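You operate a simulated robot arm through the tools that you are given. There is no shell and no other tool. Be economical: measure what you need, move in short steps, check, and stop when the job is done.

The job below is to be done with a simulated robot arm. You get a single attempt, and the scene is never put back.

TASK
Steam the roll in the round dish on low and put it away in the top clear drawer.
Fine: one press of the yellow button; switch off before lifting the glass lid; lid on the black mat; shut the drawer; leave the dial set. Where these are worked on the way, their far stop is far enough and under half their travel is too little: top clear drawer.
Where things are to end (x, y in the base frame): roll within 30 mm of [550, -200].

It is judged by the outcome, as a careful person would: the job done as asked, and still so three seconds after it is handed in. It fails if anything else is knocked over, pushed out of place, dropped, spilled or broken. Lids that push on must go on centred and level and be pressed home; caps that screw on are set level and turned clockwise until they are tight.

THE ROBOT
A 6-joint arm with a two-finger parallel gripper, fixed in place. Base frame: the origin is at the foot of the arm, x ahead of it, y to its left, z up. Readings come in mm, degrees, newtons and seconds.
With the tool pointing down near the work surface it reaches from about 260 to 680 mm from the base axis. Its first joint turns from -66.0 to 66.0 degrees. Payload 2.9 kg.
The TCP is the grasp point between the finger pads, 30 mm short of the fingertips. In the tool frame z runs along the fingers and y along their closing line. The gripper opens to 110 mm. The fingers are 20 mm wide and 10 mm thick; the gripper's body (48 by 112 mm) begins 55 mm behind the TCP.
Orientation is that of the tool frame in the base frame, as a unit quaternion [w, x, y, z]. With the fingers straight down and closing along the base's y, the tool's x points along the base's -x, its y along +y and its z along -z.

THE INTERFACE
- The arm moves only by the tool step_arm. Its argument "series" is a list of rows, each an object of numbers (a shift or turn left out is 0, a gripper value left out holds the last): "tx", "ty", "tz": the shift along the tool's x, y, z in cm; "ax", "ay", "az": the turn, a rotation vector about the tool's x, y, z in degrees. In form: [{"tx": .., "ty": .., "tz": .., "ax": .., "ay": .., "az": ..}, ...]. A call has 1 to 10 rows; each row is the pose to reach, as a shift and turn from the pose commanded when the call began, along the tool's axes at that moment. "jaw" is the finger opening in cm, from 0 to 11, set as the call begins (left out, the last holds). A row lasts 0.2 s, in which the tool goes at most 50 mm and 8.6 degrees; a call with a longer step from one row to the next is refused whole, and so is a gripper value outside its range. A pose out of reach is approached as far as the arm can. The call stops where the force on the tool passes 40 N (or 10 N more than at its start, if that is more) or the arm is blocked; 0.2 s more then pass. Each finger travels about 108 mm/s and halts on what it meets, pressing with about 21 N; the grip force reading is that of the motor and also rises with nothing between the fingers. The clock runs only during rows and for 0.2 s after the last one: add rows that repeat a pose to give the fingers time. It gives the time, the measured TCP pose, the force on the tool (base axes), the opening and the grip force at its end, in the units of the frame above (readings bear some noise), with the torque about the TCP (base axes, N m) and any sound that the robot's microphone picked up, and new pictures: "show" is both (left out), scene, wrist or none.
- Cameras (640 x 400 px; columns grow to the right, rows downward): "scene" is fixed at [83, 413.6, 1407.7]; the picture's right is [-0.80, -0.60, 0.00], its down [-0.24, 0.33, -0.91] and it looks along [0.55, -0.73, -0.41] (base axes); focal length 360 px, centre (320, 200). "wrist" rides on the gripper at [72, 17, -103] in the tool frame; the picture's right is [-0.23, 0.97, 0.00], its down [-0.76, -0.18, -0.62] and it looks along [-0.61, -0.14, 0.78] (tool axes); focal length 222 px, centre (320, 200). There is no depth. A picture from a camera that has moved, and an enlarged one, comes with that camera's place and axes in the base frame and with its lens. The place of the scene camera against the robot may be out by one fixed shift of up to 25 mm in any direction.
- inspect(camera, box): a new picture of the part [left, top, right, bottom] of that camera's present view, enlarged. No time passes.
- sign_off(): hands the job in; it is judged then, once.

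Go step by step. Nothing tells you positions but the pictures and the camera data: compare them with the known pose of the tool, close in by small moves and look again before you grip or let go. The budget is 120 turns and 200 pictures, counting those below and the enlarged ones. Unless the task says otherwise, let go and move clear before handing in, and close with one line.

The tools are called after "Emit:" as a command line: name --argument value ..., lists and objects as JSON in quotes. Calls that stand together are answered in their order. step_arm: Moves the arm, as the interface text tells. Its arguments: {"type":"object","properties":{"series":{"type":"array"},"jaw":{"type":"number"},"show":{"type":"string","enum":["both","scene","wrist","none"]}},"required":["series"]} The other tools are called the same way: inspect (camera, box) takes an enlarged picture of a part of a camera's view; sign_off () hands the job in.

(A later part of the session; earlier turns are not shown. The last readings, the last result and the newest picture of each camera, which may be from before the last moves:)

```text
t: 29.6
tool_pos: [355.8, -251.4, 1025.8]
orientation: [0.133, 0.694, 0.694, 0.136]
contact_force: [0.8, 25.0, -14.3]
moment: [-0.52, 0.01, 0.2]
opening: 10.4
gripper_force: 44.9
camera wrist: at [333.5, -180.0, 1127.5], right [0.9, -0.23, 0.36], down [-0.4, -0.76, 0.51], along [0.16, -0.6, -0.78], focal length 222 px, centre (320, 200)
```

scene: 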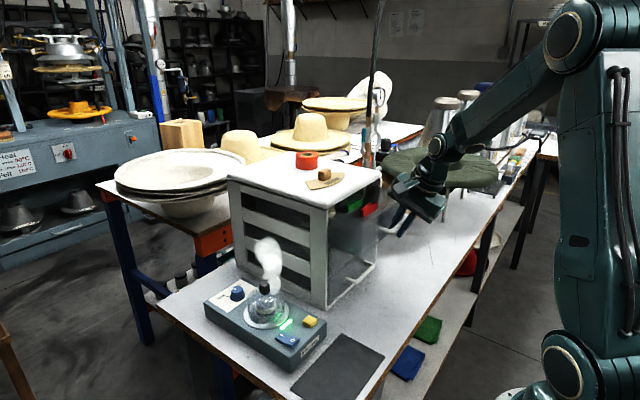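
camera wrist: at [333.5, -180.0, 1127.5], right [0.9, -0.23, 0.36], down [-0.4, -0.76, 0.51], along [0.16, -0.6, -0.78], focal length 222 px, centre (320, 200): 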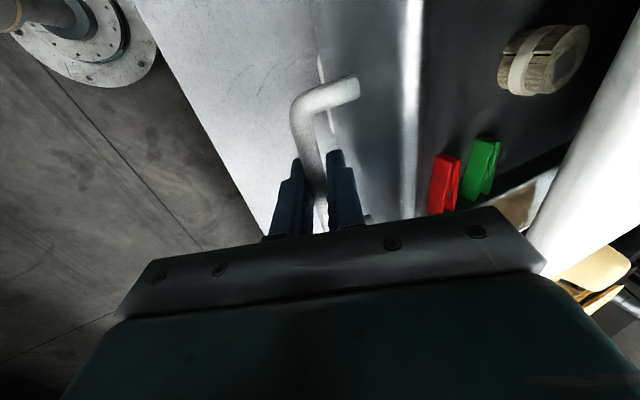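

The drawer is open about 80 mm, and clips and another roll are visible inside. I'll continue to the far stop.

Emit:
step_arm --series '[{"tx": 0.1, "ty": -0.93, "tz": -0.375}, {"tx": 0.15, "ty": -1.86, "tz": -0.75}, {"tx": 0.15, "ty": -3.25, "tz": -1.31}, {"tx": 0.15, "ty": -4.65, "tz": -1.88}, {"tx": 0.15, "ty": -6.0, "tz": -2.43}, {"tx": 0.15, "ty": -7.44, "tz": -3.0}]' --show "both"

```text
t: 31.0
tool_pos: [275.4, -251.2, 1025.1]
orientation: [0.135, 0.693, 0.695, 0.135]
contact_force: [0.8, 20.9, 0.0]
moment: [0.38, 0.04, 0.58]
opening: 10.5
gripper_force: 44.6
camera wrist: at [252.3, -179.9, 1127.3], right [0.9, -0.23, 0.37], down [-0.4, -0.76, 0.51], along [0.16, -0.61, -0.78], focal length 222 px, centre (320, 200)
```

scene: 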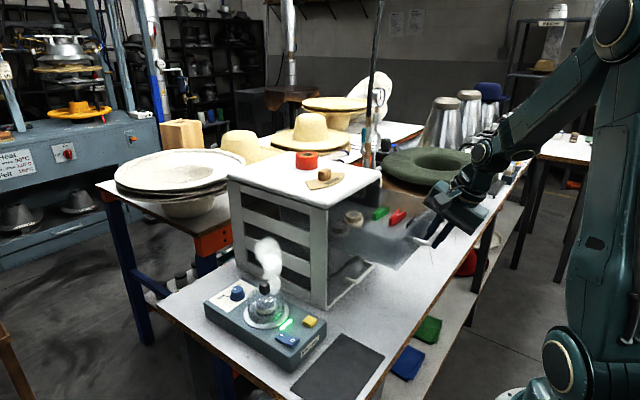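
wrist: 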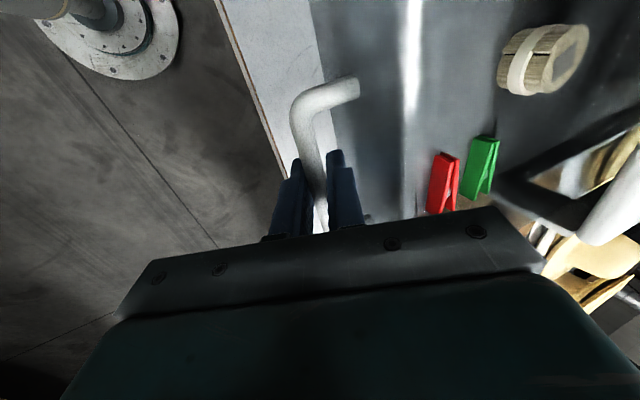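

160 mm open with no stop yet. I'll pull a little farther to be well past half its travel.

Emit:
step_arm --series '[{"tx": 0.1, "ty": -0.93, "tz": -0.375}, {"tx": 0.2, "ty": -1.86, "tz": -0.75}, {"tx": 0.2, "ty": -2.79, "tz": -1.125}, {"tx": 0.2, "ty": -3.72, "tz": -1.5}, {"tx": 0.2, "ty": -4.65, "tz": -1.875}]' --show "both"

```text
t: 32.2
tool_pos: [224.8, -251.2, 1024.8]
orientation: [0.135, 0.696, 0.693, 0.132]
contact_force: [0.4, -1.5, -0.6]
moment: [-0.97, -0.02, 0.19]
opening: 10.4
gripper_force: 44.5
camera wrist: at [202.3, -179.4, 1127.0], right [0.9, -0.23, 0.36], down [-0.4, -0.76, 0.51], along [0.16, -0.61, -0.78], focal length 222 px, centre (320, 200)
```

scene: 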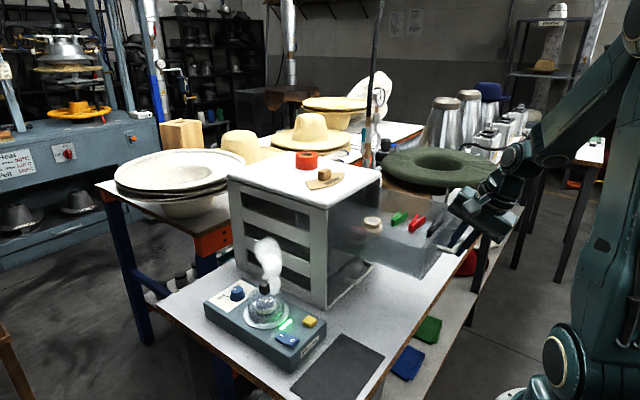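
wrist: 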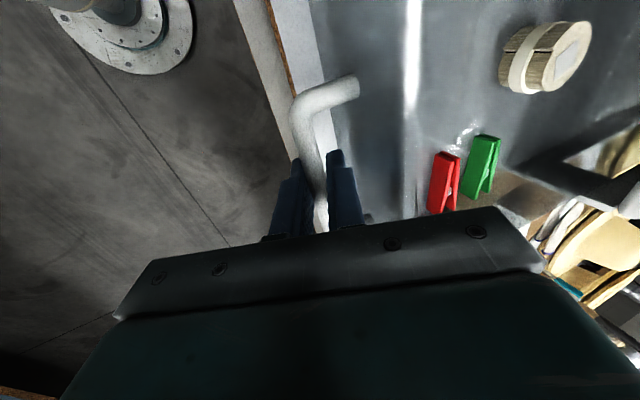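

The drawer is 212 mm out, well past half the cabinet's depth. I'll release the handle and back off upward.

Emit:
step_arm --series '[{}, {}, {"tz": -2}, {"tz": -5}, {"tz": -8, "ty": 1.5}, {"tz": -11, "ty": 3}, {"tz": -11, "ty": 3}]' --jaw 2.2 --show "both"

```text
t: 33.8
tool_pos: [229.9, -241.8, 1136.9]
orientation: [0.135, 0.695, 0.693, 0.133]
contact_force: [-1.0, 0.7, 0.1]
moment: [0.03, 0.0, -0.01]
opening: 22.0
gripper_force: 0.1
out of reach, approached as far as the arm can: row 3, 4, 5, 6, 7
camera wrist: at [207.4, -170.3, 1239.0], right [0.9, -0.23, 0.36], down [-0.4, -0.76, 0.51], along [0.16, -0.61, -0.78], focal length 222 px, centre (320, 200)
```

scene: 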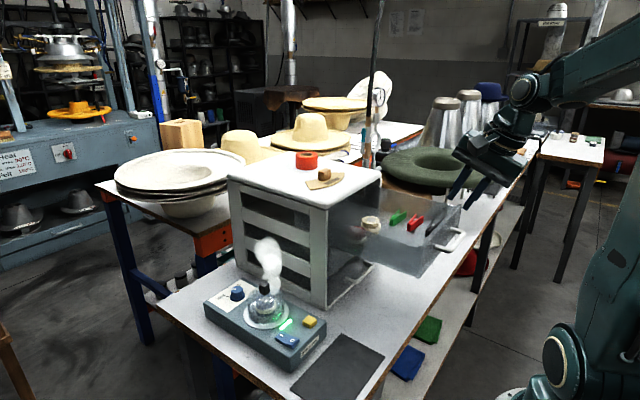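
wrist: 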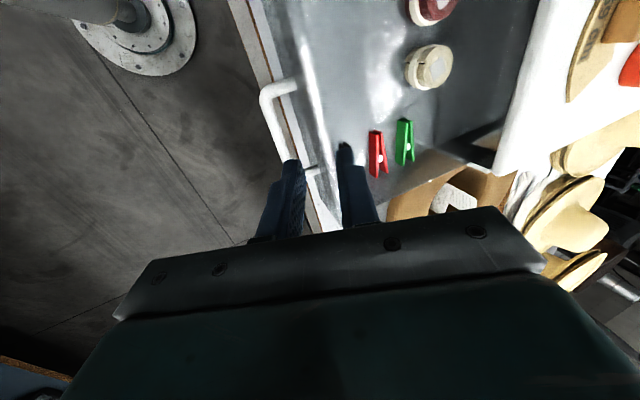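

The handle is free. Two rolls and two clips lie deeper in the drawer, and the target spot is clear. I'll straighten the tool and head for the switch, where steam is still rising.

Emit:
step_arm --series '[{"ax": 8, "tx": 3, "ty": 1}, {"ax": 16, "tx": 6, "ty": 3}, {"ax": 22, "tx": 9, "ty": 6}, {"ax": 22, "tx": 12, "ty": 9}, {"ax": 22, "tx": 12, "ty": 9}]' --jaw 0 --show "none"

Emit:
step_arm --series '[{"az": -8.5, "tx": 2}, {"az": -17, "tx": 4}, {"az": -25.5, "tx": 6}, {"az": -34, "tx": 8}, {"az": -42.5, "tx": 10}, {"az": -51, "tx": 12}, {"az": -59.5, "tx": 12}, {"az": -68, "tx": 12}, {"az": -76.5, "tx": 12}, {"az": -85, "tx": 12}]' --jaw 0 --show "none"

Emit:
step_arm --series '[{"az": -5}, {"az": -5}]' --show "both"

```text
t: 35.0
tool_pos: [312.2, -123.2, 1171.1]
orientation: [0.0, 0.708, 0.707, 0.0]
contact_force: [-0.3, -0.1, 0.0]
moment: [0.01, -0.01, -0.01]
opening: 0.2
gripper_force: 21.2
```

```text
t: 37.2
tool_pos: [312.5, -1.4, 1169.9]
orientation: [0.0, 0.042, 0.999, 0.0]
contact_force: [-0.6, -0.2, 0.4]
moment: [0.03, -0.03, 0.01]
opening: 0.0
gripper_force: 21.3
```

```text
t: 37.8
tool_pos: [311.4, 0.1, 1169.9]
orientation: [0.0, -0.001, 1.0, 0.0]
contact_force: [-0.4, -0.4, -0.5]
moment: [-0.03, 0.01, 0.05]
opening: 0.0
gripper_force: 20.7
camera wrist: at [240.1, 15.0, 1273.4], right [0.23, 0.97, 0.0], down [0.76, -0.18, 0.62], along [0.61, -0.14, -0.78], focal length 222 px, centre (320, 200)
```

scene: 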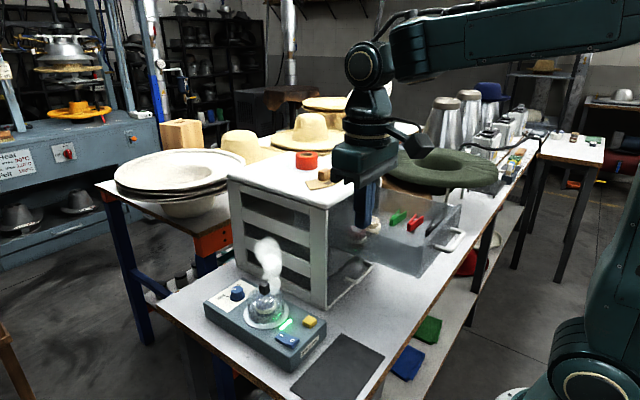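
wrist: 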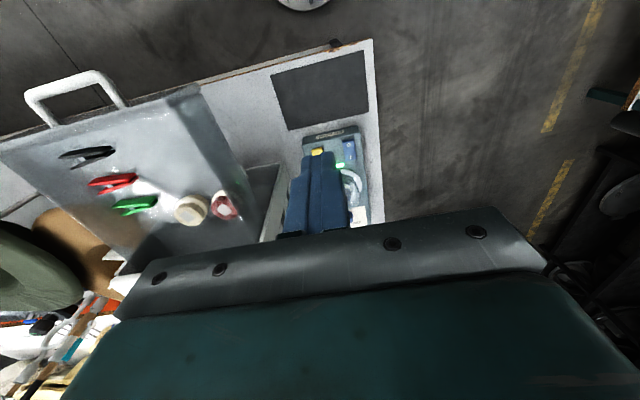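

The drawer's front middle is free. I'll move above the switch's O end at ≈(442, 28) and keep watching the steam.

Emit:
step_arm --series '[{"tx": -3, "ty": 0.7, "tz": 3}, {"tx": -6, "ty": 1.4, "tz": 6}, {"tx": -9, "ty": 2.1, "tz": 9}, {"tx": -11, "ty": 2.8, "tz": 13}, {"tx": -12, "ty": 2.8, "tz": 17}, {"tx": -13.1, "ty": 2.8, "tz": 21}, {"tx": -13.1, "ty": 2.8, "tz": 24}, {"tx": -13.1, "ty": 2.8, "tz": 24}, {"tx": -13.1, "ty": 2.8, "tz": 24}]' --jaw 0 --show "both"

Emit:
inspect --camera "wrist" --box '[240, 60, 440, 230]'

```text
t: 39.8
tool_pos: [444.0, 28.5, 929.2]
orientation: [0.0, 0.0, 1.0, 0.0]
contact_force: [0.0, -0.3, -0.6]
moment: [-0.05, 0.02, 0.01]
opening: 0.1
gripper_force: 21.1
camera wrist: at [372.6, 42.6, 1032.1], right [0.23, 0.97, 0.0], down [0.76, -0.18, 0.62], along [0.61, -0.14, -0.78], focal length 222 px, centre (320, 200)
```

scene: 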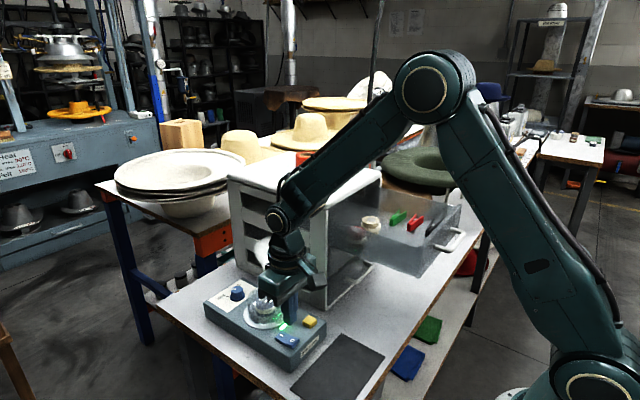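
wrist: 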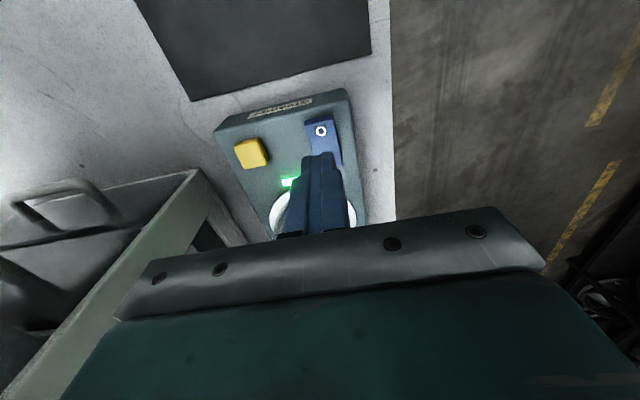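

```text
2.35 times, centred on (340, 145) of wrist
camera zoom: at [372.6, 42.6, 1032.1], right [0.23, 0.97, 0.0], down [0.76, -0.18, 0.62], along [0.61, -0.14, -0.78], focal length 523 px, centre (273, 329)
```

zoom: 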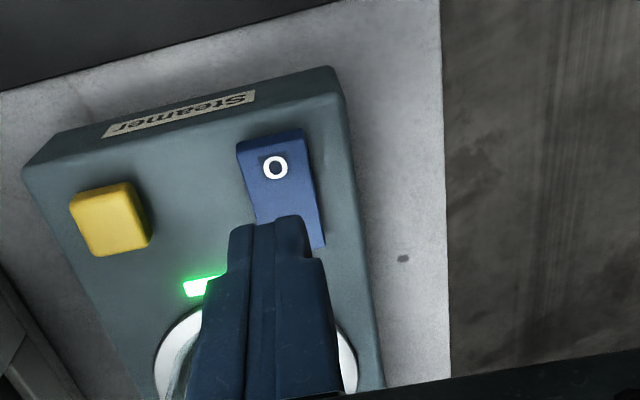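

Emit:
step_arm --series '[{"tx": 0.6}, {"tx": 0.6}, {"tx": 0.6}, {"tx": 0.6}, {"tx": 0.6}, {"tx": 0.6}, {"tx": 0.6}, {"tx": 0.6}, {"tx": 0.6}, {"tx": 0.6}]' --show "none"

Emit:
inspect --camera "scene" --box '[200, 250, 340, 370]'

```text
t: 42.0
tool_pos: [438.2, 27.7, 928.6]
orientation: [0.0, 0.0, 1.0, 0.0]
contact_force: [-0.8, -0.3, 0.1]
moment: [0.0, -0.01, -0.01]
opening: 0.0
gripper_force: 20.7
```

```text
3.33 times, centred on (270, 310) of scene
camera zoom: at [83.0, 413.6, 1407.7], right [-0.8, -0.6, 0.0], down [-0.24, 0.33, -0.91], along [0.55, -0.73, -0.41], focal length 1198 px, centre (487, -167)
```

zoom: 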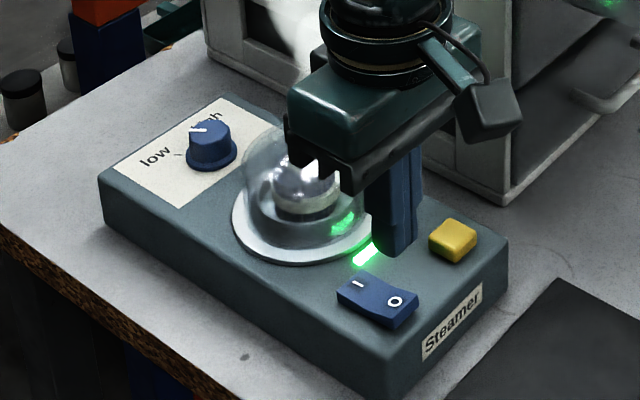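

Steam still appears to be rising, so I'll wait a little for it to finish.

Emit:
step_arm --series '[{}, {}, {}, {}, {}, {}, {}, {}, {}, {}]' --show "none"

Emit:
step_arm --series '[{}, {}, {}, {}, {}, {}, {}, {}, {}, {}]' --show "none"

Emit:
step_arm --series '[{}, {}, {}, {}, {}, {}, {}, {}, {}, {}]' --show "none"

Emit:
step_arm --series '[{}, {}, {}, {}, {}, {}, {}, {}, {}, {}]' --show "scene"

```text
t: 44.2
tool_pos: [438.6, 27.2, 929.1]
orientation: [0.001, 0.0, 1.0, 0.0]
contact_force: [0.1, -0.2, 0.1]
moment: [-0.01, 0.04, -0.01]
opening: 0.0
gripper_force: 21.5
```

```text
t: 46.4
tool_pos: [437.9, 27.8, 929.2]
orientation: [0.0, 0.0, 1.0, 0.0]
contact_force: [0.4, 0.4, -0.1]
moment: [-0.04, 0.0, 0.01]
opening: 0.0
gripper_force: 20.8
```

```text
t: 48.6
tool_pos: [437.6, 26.8, 930.1]
orientation: [0.0, 0.0, 1.0, 0.0]
contact_force: [0.0, 0.3, 0.6]
moment: [0.01, 0.05, 0.02]
opening: 0.0
gripper_force: 20.6
```

```text
t: 50.8
tool_pos: [437.4, 27.0, 928.8]
orientation: [0.0, 0.0, 1.0, 0.0]
contact_force: [0.6, -0.7, -0.1]
moment: [0.0, -0.03, 0.0]
opening: 0.0
gripper_force: 20.6
```

scene: 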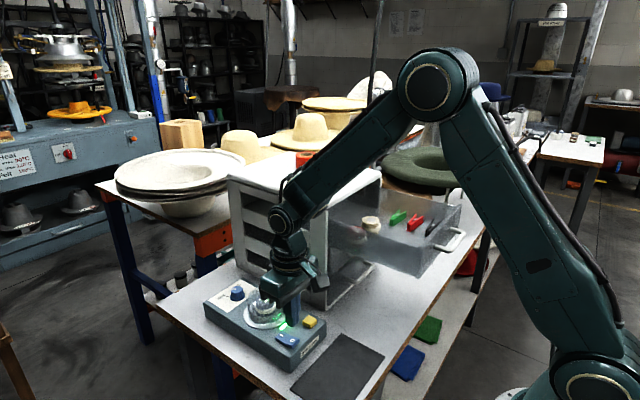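

Emit:
inspect --camera "scene" --box '[210, 220, 320, 340]'

```text
3.33 times, centred on (265, 280) of scene
camera zoom: at [83.0, 413.6, 1407.7], right [-0.8, -0.6, 0.0], down [-0.24, 0.33, -0.91], along [0.55, -0.73, -0.41], focal length 1198 px, centre (503, -67)
```

zoom: 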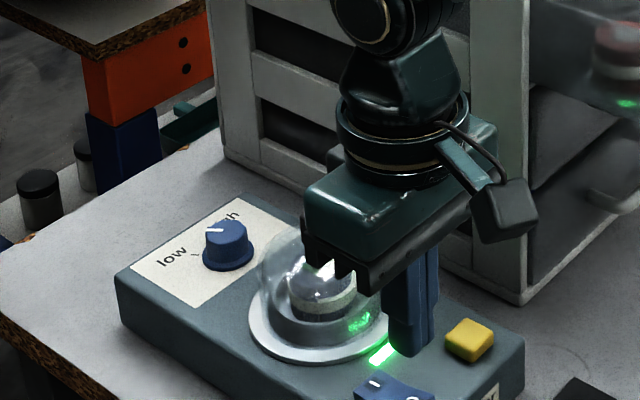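

The plume is gone, so steaming is finished. Now I'll press the O end of the switch.

Emit:
step_arm --series '[{"tz": 1.5}, {"tz": 2.8}, {"tz": 3.2}, {"tz": 3.6}, {"tz": 4.0}, {"tz": 4.4}]' --show "both"

```text
t: 52.2
tool_pos: [437.1, 26.7, 886.4]
orientation: [-0.001, 0.001, 1.0, -0.001]
contact_force: [-0.9, 0.3, 0.4]
moment: [0.01, 0.05, -0.02]
opening: 0.3
gripper_force: 21.2
camera wrist: at [364.9, 42.2, 989.0], right [0.23, 0.97, 0.0], down [0.76, -0.18, 0.62], along [0.61, -0.14, -0.78], focal length 222 px, centre (320, 200)
```

scene: 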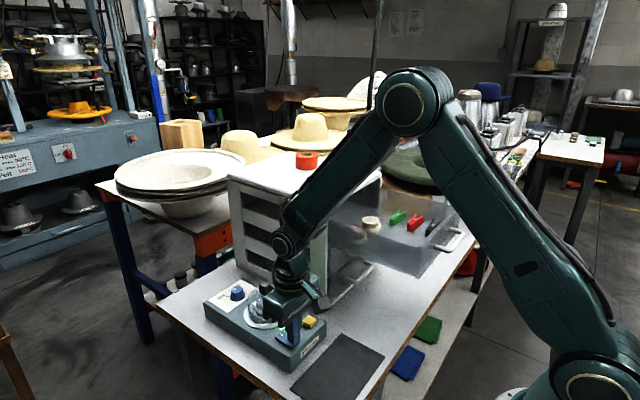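
wrist: 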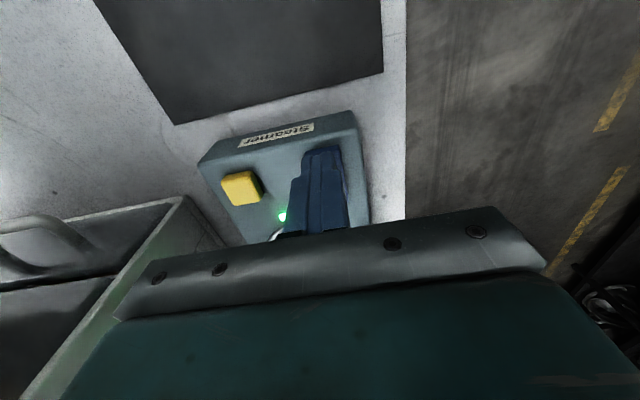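

Emit:
step_arm --series '[{"tz": 0.3}, {"tz": 0.6}, {"tz": 0.8}]' --show "scene"

Emit:
inspect --camera "scene" --box '[240, 290, 340, 370]'

```text
t: 52.8
tool_pos: [436.8, 26.3, 885.9]
orientation: [0.001, 0.0, 1.0, 0.0]
contact_force: [-4.5, -0.2, 7.0]
moment: [0.01, 0.06, -0.01]
opening: 0.0
gripper_force: 20.5
stopped in row 2: the force on the tool passed its limit at 47 N (the readings are from after the stop); the commanded pose is now the measured one
```

scene: 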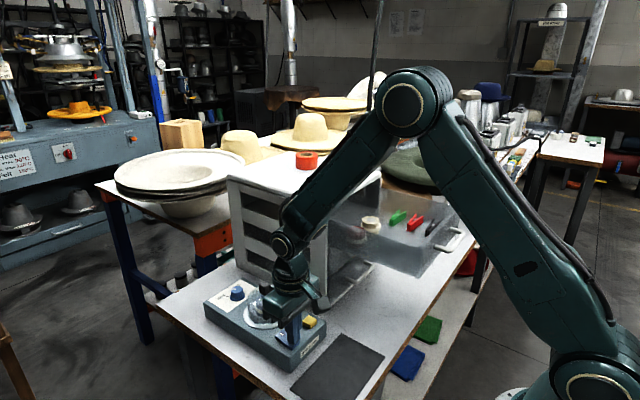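

```text
5.00 times, centred on (290, 330) of scene
camera zoom: at [82.8, 413.6, 1407.7], right [-0.8, -0.6, 0.0], down [-0.24, 0.33, -0.91], along [0.55, -0.73, -0.41], focal length 1798 px, centre (470, -450)
```

zoom: 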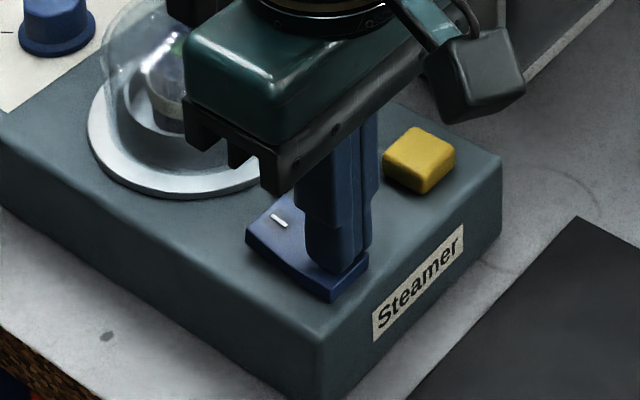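

The O end is pressed, peaking at 47 N. I'll retract and verify the light is off.

Emit:
step_arm --series '[{"tz": -3}, {"tz": -7}, {"tz": -10, "tx": 2}, {"tz": -10, "tx": 5}, {"tz": -10, "tx": 5}]' --show "wrist"

Emit:
inspect --camera "scene" --box '[200, 270, 330, 370]'

```text
t: 54.0
tool_pos: [386.6, 26.6, 984.7]
orientation: [0.001, 0.001, 1.0, 0.0]
contact_force: [0.0, 0.2, -0.3]
moment: [0.01, 0.02, 0.01]
opening: 0.4
gripper_force: 21.4
camera wrist: at [313.6, 41.7, 1087.0], right [0.23, 0.97, 0.0], down [0.76, -0.18, 0.62], along [0.61, -0.14, -0.78], focal length 222 px, centre (320, 200)
```

wrist: 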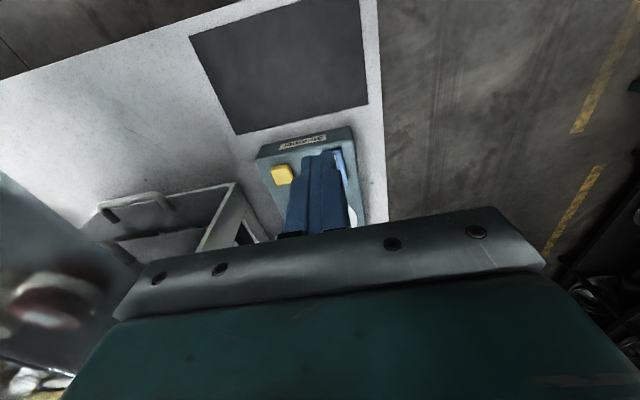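

```text
4.00 times, centred on (265, 320) of scene
camera zoom: at [83.0, 413.6, 1407.7], right [-0.8, -0.6, 0.0], down [-0.24, 0.33, -0.91], along [0.55, -0.73, -0.41], focal length 1438 px, centre (540, -280)
```

zoom: 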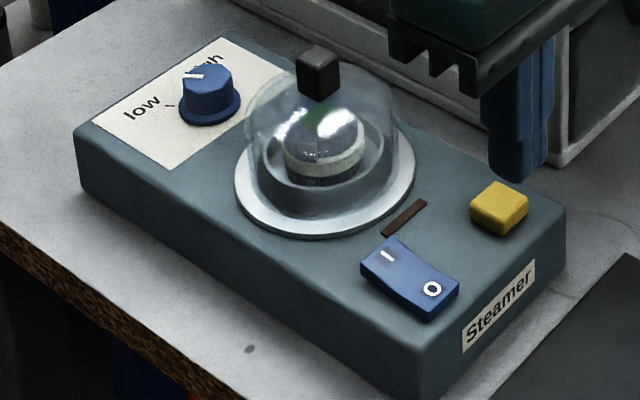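

The light is off, O is down and the dial is unchanged. Now for the lid: I'll move near its knob to locate it.

Emit:
step_arm --series '[{"tz": -3, "tx": -1}, {"tz": -3, "tx": -4, "ty": -1}, {"tz": -3, "tx": -8, "ty": -2}, {"tz": -3, "tx": -11.4, "ty": -3.1}, {"tz": -3, "tx": -11.4, "ty": -3.1}]' --jaw 5 --show "wrist"

Emit:
inspect --camera "wrist" --box '[240, 60, 400, 200]'

```text
t: 55.1
tool_pos: [502.8, -3.9, 1015.1]
orientation: [0.001, 0.001, 1.0, -0.001]
contact_force: [0.8, -0.3, 0.3]
moment: [0.02, 0.01, -0.01]
opening: 50.0
gripper_force: 0.1
camera wrist: at [430.9, 10.8, 1118.0], right [0.23, 0.97, 0.0], down [0.76, -0.18, 0.62], along [0.61, -0.14, -0.78], focal length 222 px, centre (320, 200)
```

wrist: 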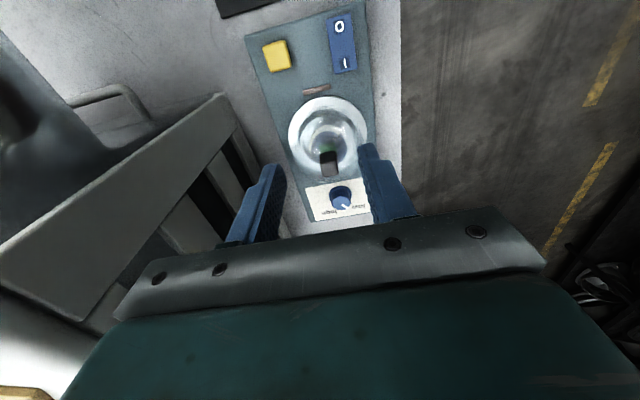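

```text
2.86 times, centred on (320, 130) of wrist
camera zoom: at [430.9, 10.8, 1118.0], right [0.23, 0.97, 0.0], down [0.76, -0.18, 0.62], along [0.61, -0.14, -0.78], focal length 635 px, centre (320, 400)
```

zoom: 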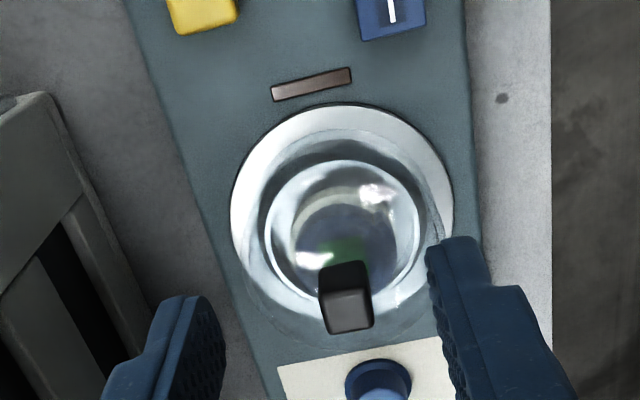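

The lid knob is at ≈(543, -4.5), top z≈928, about 18 mm wide. I'll hover over it with a narrower jaw.

Emit:
step_arm --series '[{"tx": -2}, {"tx": -4}, {"tx": -4, "tz": 2}, {"tx": -4, "tz": 3.5}, {"tx": -4, "tz": 3.5}]' --jaw 5 --show "both"

Emit:
inspect --camera "wrist" --box '[240, 60, 400, 220]'

Emit:
inspect --camera "scene" --box '[210, 230, 320, 340]'

```text
t: 56.4
tool_pos: [542.0, -2.0, 981.5]
orientation: [0.0, 0.0, 1.0, 0.0]
contact_force: [-0.2, 0.4, -0.7]
moment: [0.0, -0.02, 0.01]
opening: 49.9
gripper_force: 0.0
camera wrist: at [470.0, 12.0, 1083.5], right [0.23, 0.97, 0.0], down [0.76, -0.18, 0.62], along [0.61, -0.14, -0.78], focal length 222 px, centre (320, 200)
```

scene: 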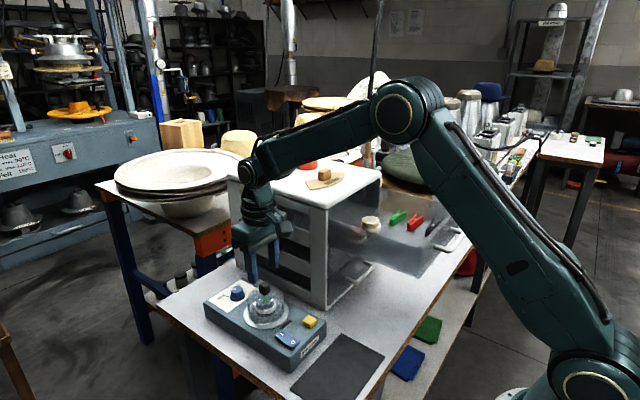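
wrist: 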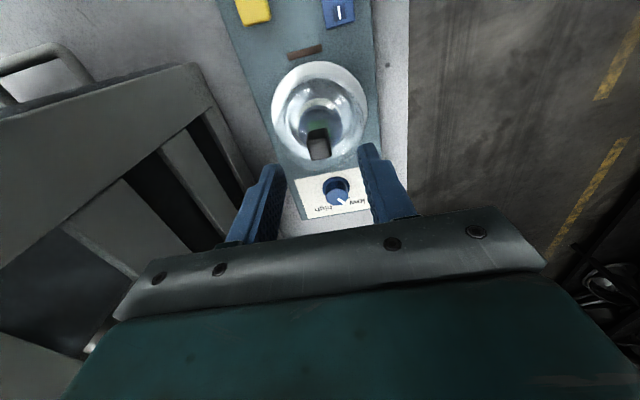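

```text
2.50 times, centred on (320, 140) of wrist
camera zoom: at [470.0, 12.0, 1083.5], right [0.23, 0.97, 0.0], down [0.76, -0.18, 0.62], along [0.61, -0.14, -0.78], focal length 555 px, centre (320, 350)
```

zoom: 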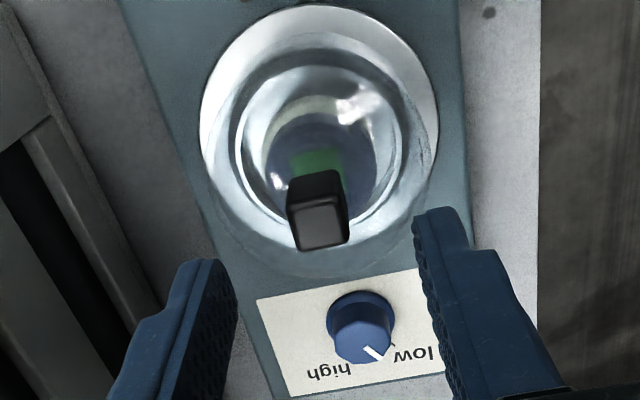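

```text
3.64 times, centred on (265, 285) of scene
camera zoom: at [83.0, 413.6, 1407.7], right [-0.8, -0.6, 0.0], down [-0.24, 0.33, -0.91], along [0.55, -0.73, -0.41], focal length 1308 px, centre (520, -109)
```

zoom: 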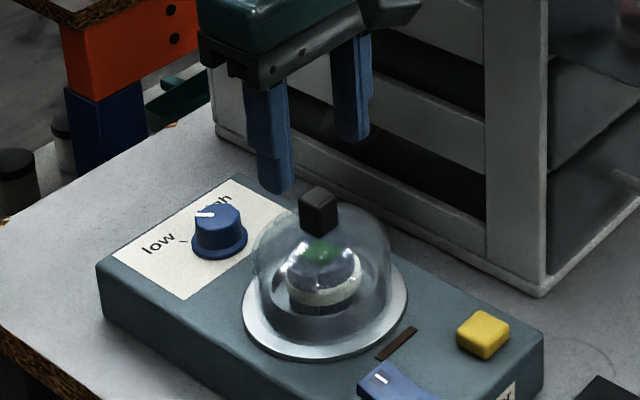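

Emit:
step_arm --series '[{"tx": -0.1, "ty": -0.2, "tz": 1.5}, {"tx": -0.1, "ty": -0.2, "tz": 3}, {"tx": -0.1, "ty": -0.2, "tz": 3.9}, {"tx": -0.1, "ty": -0.2, "tz": 3.9}]' --show "both"

Emit:
inspect --camera "scene" --box '[210, 230, 320, 340]'

```text
t: 57.4
tool_pos: [542.8, -7.2, 940.0]
orientation: [0.001, -0.001, 1.0, -0.001]
contact_force: [-0.5, -0.1, -0.7]
moment: [-0.02, -0.02, 0.06]
opening: 50.0
gripper_force: 0.1
camera wrist: at [470.7, 9.1, 1043.6], right [0.23, 0.97, 0.0], down [0.76, -0.18, 0.62], along [0.61, -0.14, -0.78], focal length 222 px, centre (320, 200)
```

scene: 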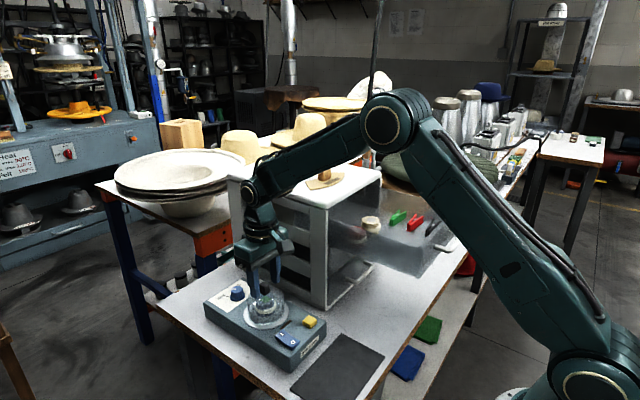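
wrist: 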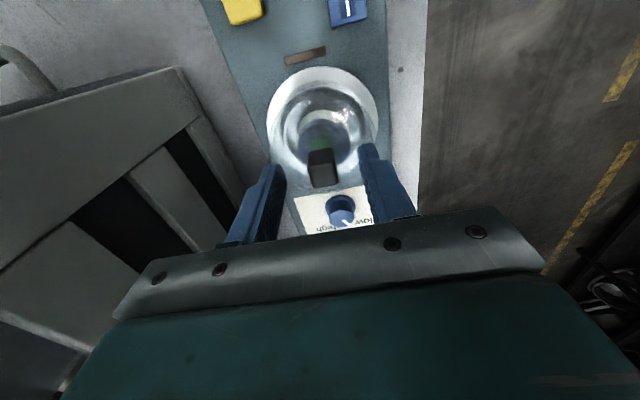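

```text
3.64 times, centred on (265, 285) of scene
camera zoom: at [83.0, 413.6, 1407.7], right [-0.8, -0.6, 0.0], down [-0.24, 0.33, -0.91], along [0.55, -0.73, -0.41], focal length 1308 px, centre (520, -109)
```

zoom: 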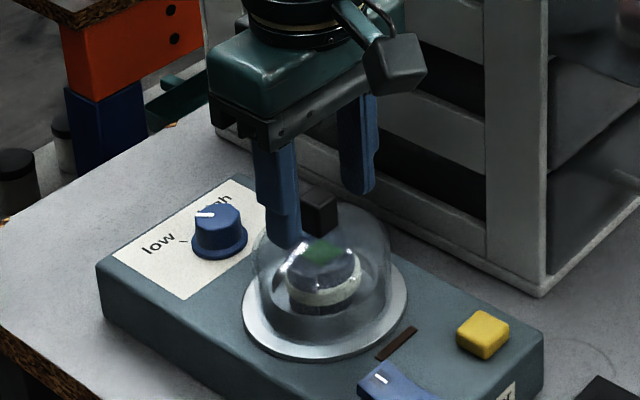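

The knob sits between the fingers, so I'll close on it.

Emit:
step_arm --series '[{}, {}, {}]' --jaw 1 --show "wrist"

```text
t: 58.1
tool_pos: [542.2, -6.5, 940.8]
orientation: [0.001, -0.001, 1.0, -0.001]
contact_force: [0.7, 2.0, -1.2]
moment: [0.12, 0.0, 0.03]
opening: 17.4
gripper_force: 20.9
heard: snap
camera wrist: at [470.7, 9.2, 1043.6], right [0.23, 0.97, 0.0], down [0.76, -0.18, 0.62], along [0.61, -0.14, -0.78], focal length 222 px, centre (320, 200)
```

wrist: 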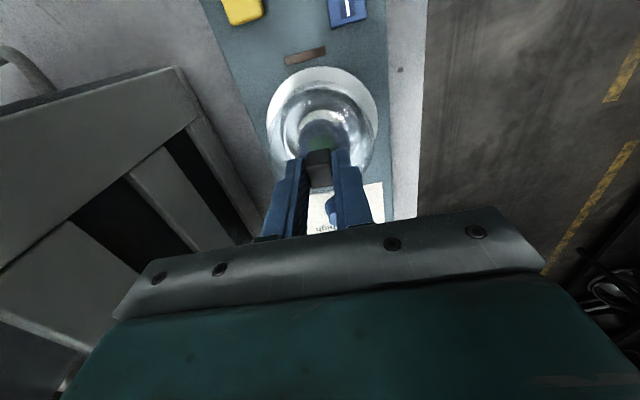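

Gripped at 17.4 mm, but I heard a "snap". I'll inspect before lifting.

Emit:
inspect --camera "scene" --box '[220, 270, 310, 340]'

Emit:
inspect --camera "wrist" --box '[250, 50, 400, 210]'

```text
5.71 times, centred on (265, 305) of scene
camera zoom: at [83.0, 413.7, 1407.7], right [-0.8, -0.6, 0.0], down [-0.24, 0.33, -0.91], along [0.55, -0.73, -0.41], focal length 2055 px, centre (634, -400)
```

zoom: 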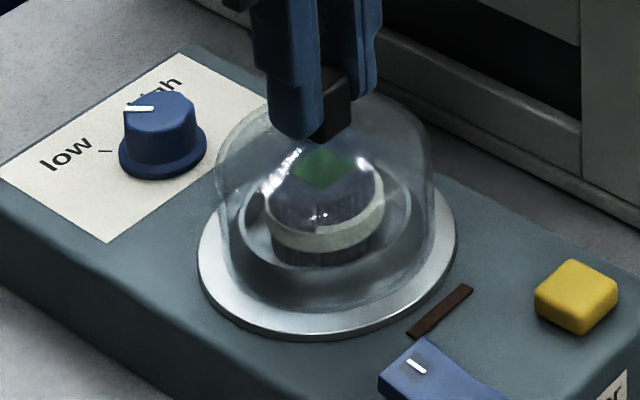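

```text
2.50 times, centred on (325, 130) of wrist
camera zoom: at [470.7, 9.2, 1043.6], right [0.23, 0.97, 0.0], down [0.76, -0.18, 0.62], along [0.61, -0.14, -0.78], focal length 555 px, centre (308, 375)
```

zoom: 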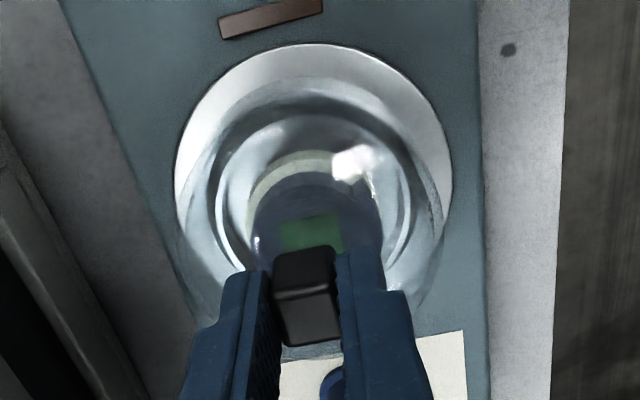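

The lid looks intact and only slightly nudged. I'll lift it straight up.

Emit:
step_arm --series '[{"tz": -0.5}, {"tz": -1.5}, {"tz": -3}, {"tz": -5.5}, {"tz": -8}, {"tz": -10}, {"tz": -10}]' --show "both"

Emit:
inspect --camera "scene" --box '[210, 230, 320, 340]'

```text
t: 59.8
tool_pos: [541.6, -5.2, 1042.0]
orientation: [0.001, 0.001, 1.0, -0.001]
contact_force: [0.2, -0.3, -0.7]
moment: [-0.01, 0.0, 0.0]
opening: 17.2
gripper_force: 21.0
camera wrist: at [470.1, 11.5, 1144.4], right [0.23, 0.97, 0.0], down [0.76, -0.18, 0.62], along [0.61, -0.14, -0.78], focal length 222 px, centre (320, 200)
```

scene: 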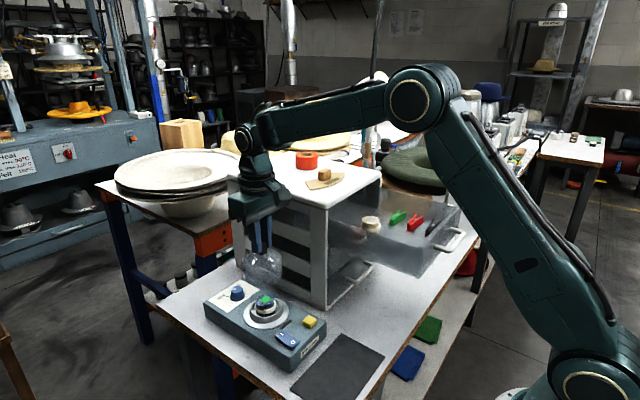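
wrist: 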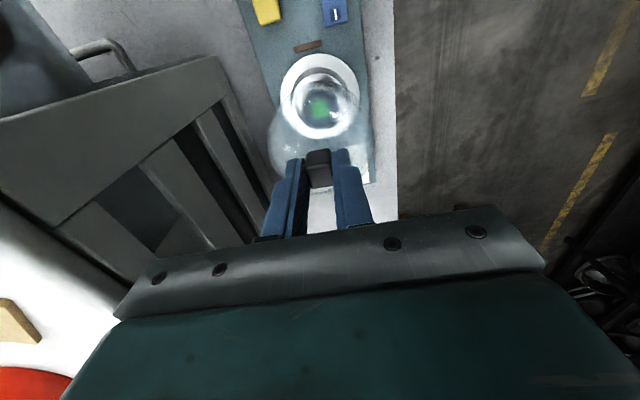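

```text
3.64 times, centred on (265, 285) of scene
camera zoom: at [83.0, 413.6, 1407.7], right [-0.8, -0.6, 0.0], down [-0.24, 0.33, -0.91], along [0.55, -0.73, -0.41], focal length 1308 px, centre (520, -109)
```

zoom: 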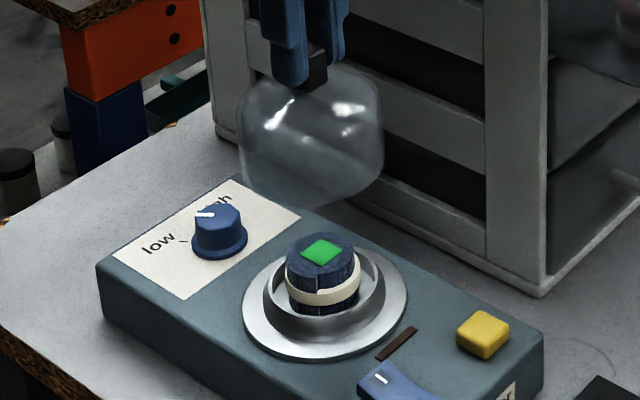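

The lid is up, and the roll (blue, cream band, green mark) is exposed. I'll carry the lid to the mat centre at ≈(350, -5).

Emit:
step_arm --series '[{"tx": 2}, {"tx": 5.5}, {"tx": 9.5}, {"tx": 13.5}, {"tx": 17}, {"tx": 19.2}, {"tx": 19.2, "tz": 3}, {"tx": 19.2, "tz": 7}, {"tx": 19.2, "tz": 11}, {"tx": 19.2, "tz": 11}]' --show "both"

Emit:
inspect --camera "scene" --box '[270, 280, 400, 400]'

```text
t: 62.0
tool_pos: [351.0, -4.6, 931.8]
orientation: [0.001, 0.0, 1.0, -0.001]
contact_force: [-1.0, 0.1, -0.4]
moment: [0.01, -0.03, 0.02]
opening: 17.2
gripper_force: 21.0
camera wrist: at [279.2, 10.6, 1034.7], right [0.23, 0.97, 0.0], down [0.76, -0.18, 0.63], along [0.61, -0.14, -0.78], focal length 222 px, centre (320, 200)
```

scene: 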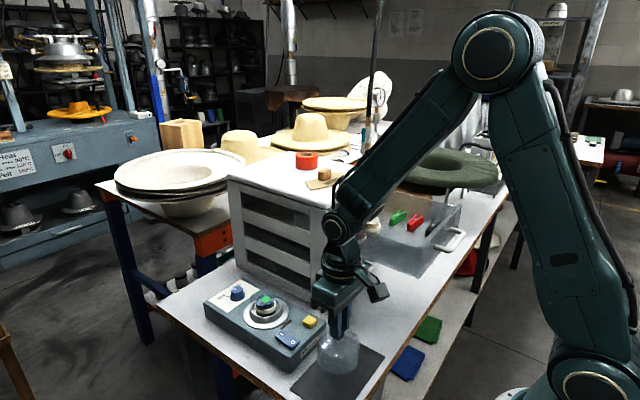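
wrist: 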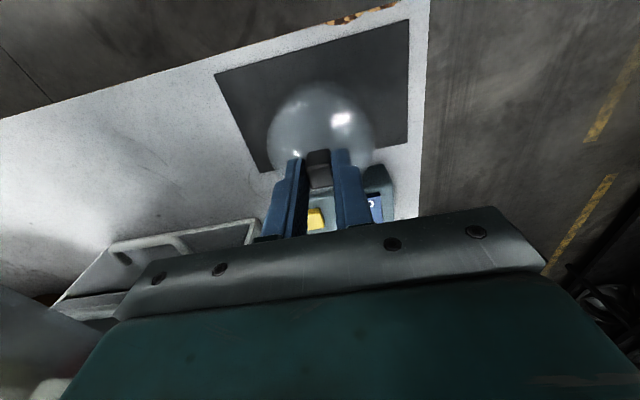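

```text
3.33 times, centred on (335, 340) of scene
camera zoom: at [83.0, 413.6, 1407.7], right [-0.8, -0.6, 0.0], down [-0.24, 0.33, -0.91], along [0.55, -0.73, -0.41], focal length 1198 px, centre (270, -267)
```

zoom: 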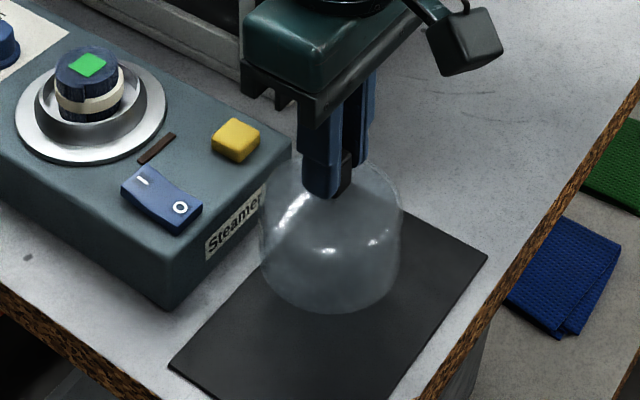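

Over the mat. I'll lower it slowly to find contact.

Emit:
step_arm --series '[{"tx": 0.5, "tz": 1.5}, {"tx": 0.5, "tz": 3}, {"tx": 0.5, "tz": 3.4}]' --show "none"

Emit:
inspect --camera "scene" --box '[290, 300, 390, 400]'

```text
t: 62.8
tool_pos: [345.6, -4.4, 896.3]
orientation: [0.002, 0.0, 1.0, -0.001]
contact_force: [0.0, 0.5, -0.8]
moment: [0.02, 0.0, -0.03]
opening: 17.4
gripper_force: 21.2
```

```text
4.00 times, centred on (340, 350) of scene
camera zoom: at [83.0, 413.6, 1407.7], right [-0.8, -0.6, 0.0], down [-0.24, 0.33, -0.91], along [0.55, -0.73, -0.41], focal length 1438 px, centre (240, -400)
```

zoom: 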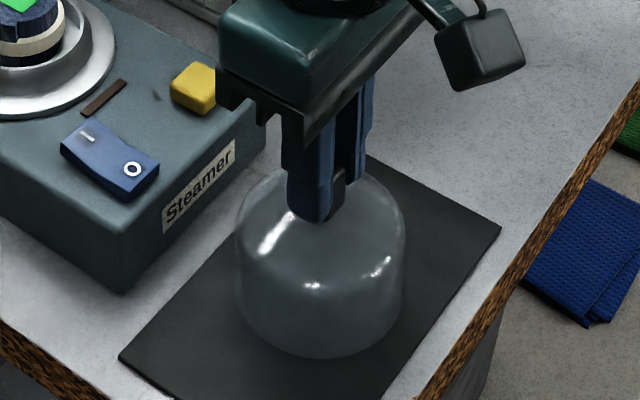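

Emit:
step_arm --series '[{"tz": 0.2}, {"tz": 0.4}, {"tz": 0.6}]' --show "none"

Emit:
inspect --camera "scene" --box '[290, 300, 390, 400]'

```text
t: 63.5
tool_pos: [345.7, -4.4, 891.2]
orientation: [0.002, 0.0, 1.0, 0.0]
contact_force: [-2.5, 3.5, 22.4]
moment: [0.09, 0.0, -0.02]
opening: 17.6
gripper_force: 20.9
```

```text
4.00 times, centred on (340, 350) of scene
camera zoom: at [82.7, 413.7, 1407.7], right [-0.8, -0.6, 0.0], down [-0.24, 0.33, -0.91], along [0.55, -0.73, -0.41], focal length 1438 px, centre (240, -400)
```

zoom: 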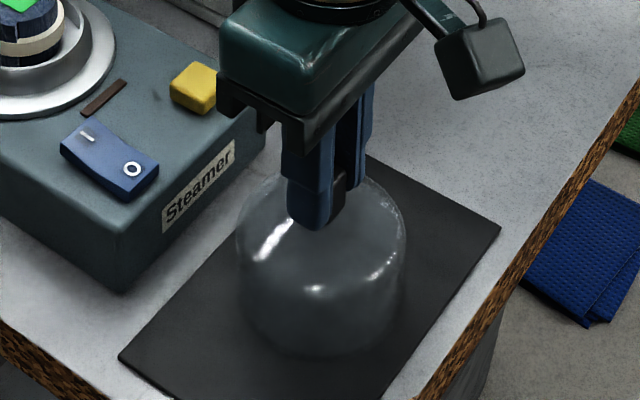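

The lid is down on the mat with light contact. I'll release and lift away.

Emit:
step_arm --series '[{"tz": -0.15}, {"tz": -0.15}, {"tz": -0.15}, {"tz": -3}, {"tz": -7}, {"tz": -11}, {"tz": -15}, {"tz": -15}]' --jaw 4.5 --show "both"

```text
t: 65.3
tool_pos: [345.7, -5.5, 1040.8]
orientation: [0.002, 0.0, 1.0, 0.0]
contact_force: [0.2, -0.1, -1.1]
moment: [0.0, -0.02, -0.03]
opening: 45.0
gripper_force: 0.1
camera wrist: at [273.4, 10.3, 1143.4], right [0.23, 0.97, 0.0], down [0.76, -0.18, 0.62], along [0.61, -0.14, -0.78], focal length 222 px, centre (320, 200)
```

scene: 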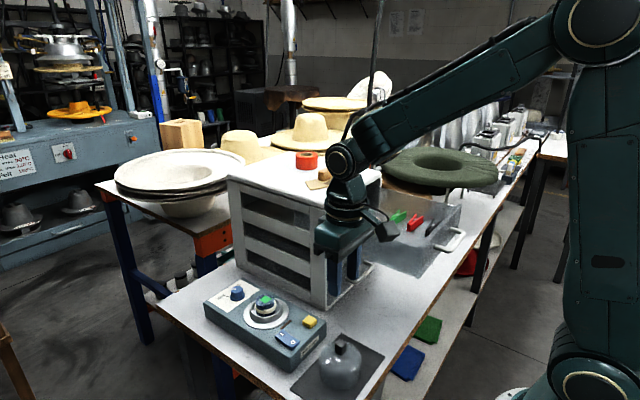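
wrist: 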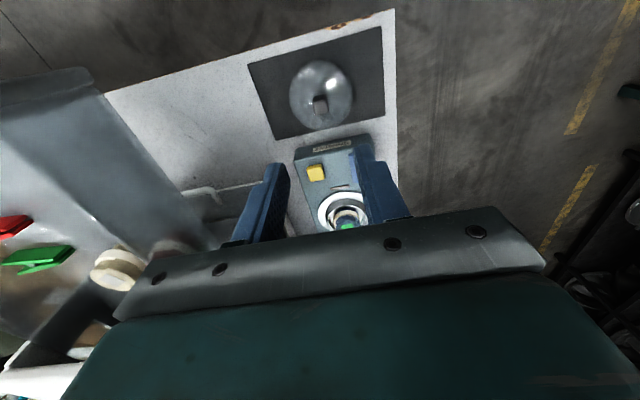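

The lid stands on the mat. Next, the roll: I'll move above the dish and measure it.

Emit:
step_arm --series '[{"tx": -4}, {"tx": -8}, {"tx": -12}, {"tx": -15.5}, {"tx": -15.5}]' --jaw 8 --show "wrist"

Emit:
inspect --camera "wrist" --box '[260, 60, 400, 200]'

Emit:
inspect --camera "scene" --box '[235, 280, 305, 340]'

```text
t: 66.5
tool_pos: [503.2, -6.4, 1039.8]
orientation: [0.001, 0.001, 1.0, -0.001]
contact_force: [-1.0, -0.7, -0.1]
moment: [0.0, 0.01, -0.01]
opening: 80.1
gripper_force: 0.1
camera wrist: at [431.1, 9.5, 1142.4], right [0.23, 0.97, 0.0], down [0.76, -0.18, 0.62], along [0.61, -0.14, -0.78], focal length 222 px, centre (320, 200)
```

wrist: 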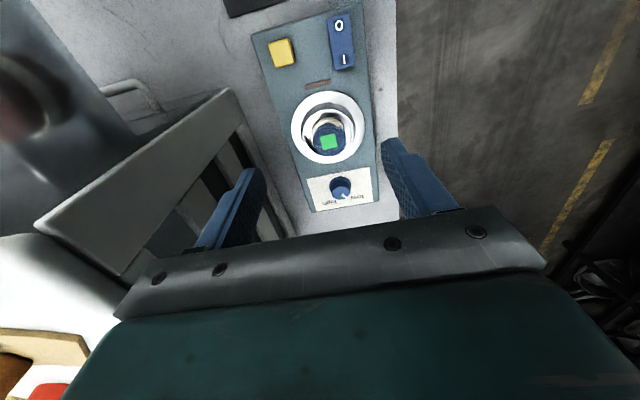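

```text
2.86 times, centred on (330, 130) of wrist
camera zoom: at [431.1, 9.5, 1142.4], right [0.23, 0.97, 0.0], down [0.76, -0.18, 0.62], along [0.61, -0.14, -0.78], focal length 635 px, centre (291, 400)
```

zoom: 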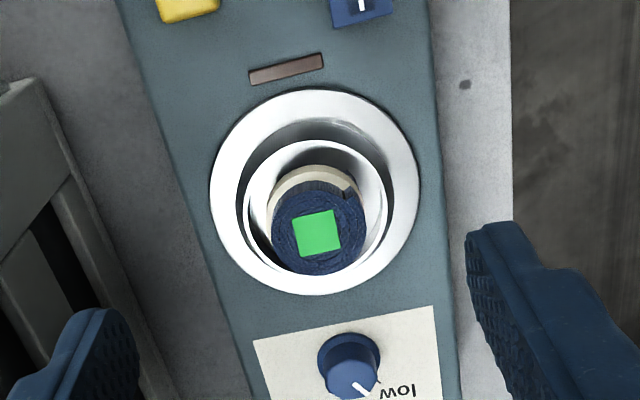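

```text
6.67 times, centred on (270, 310) of scene
camera zoom: at [83.0, 413.6, 1407.7], right [-0.8, -0.6, 0.0], down [-0.24, 0.33, -0.91], along [0.55, -0.73, -0.41], focal length 2397 px, centre (653, -533)
```

zoom: 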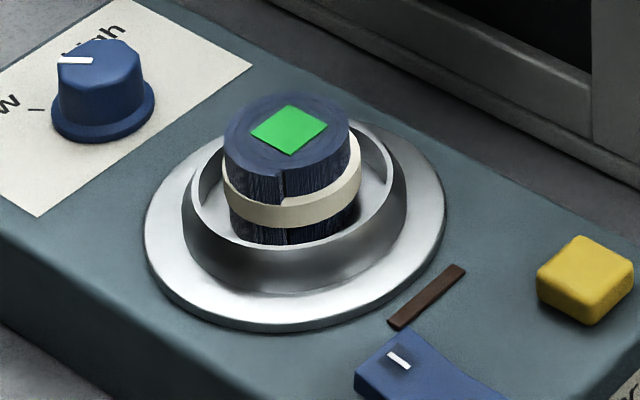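

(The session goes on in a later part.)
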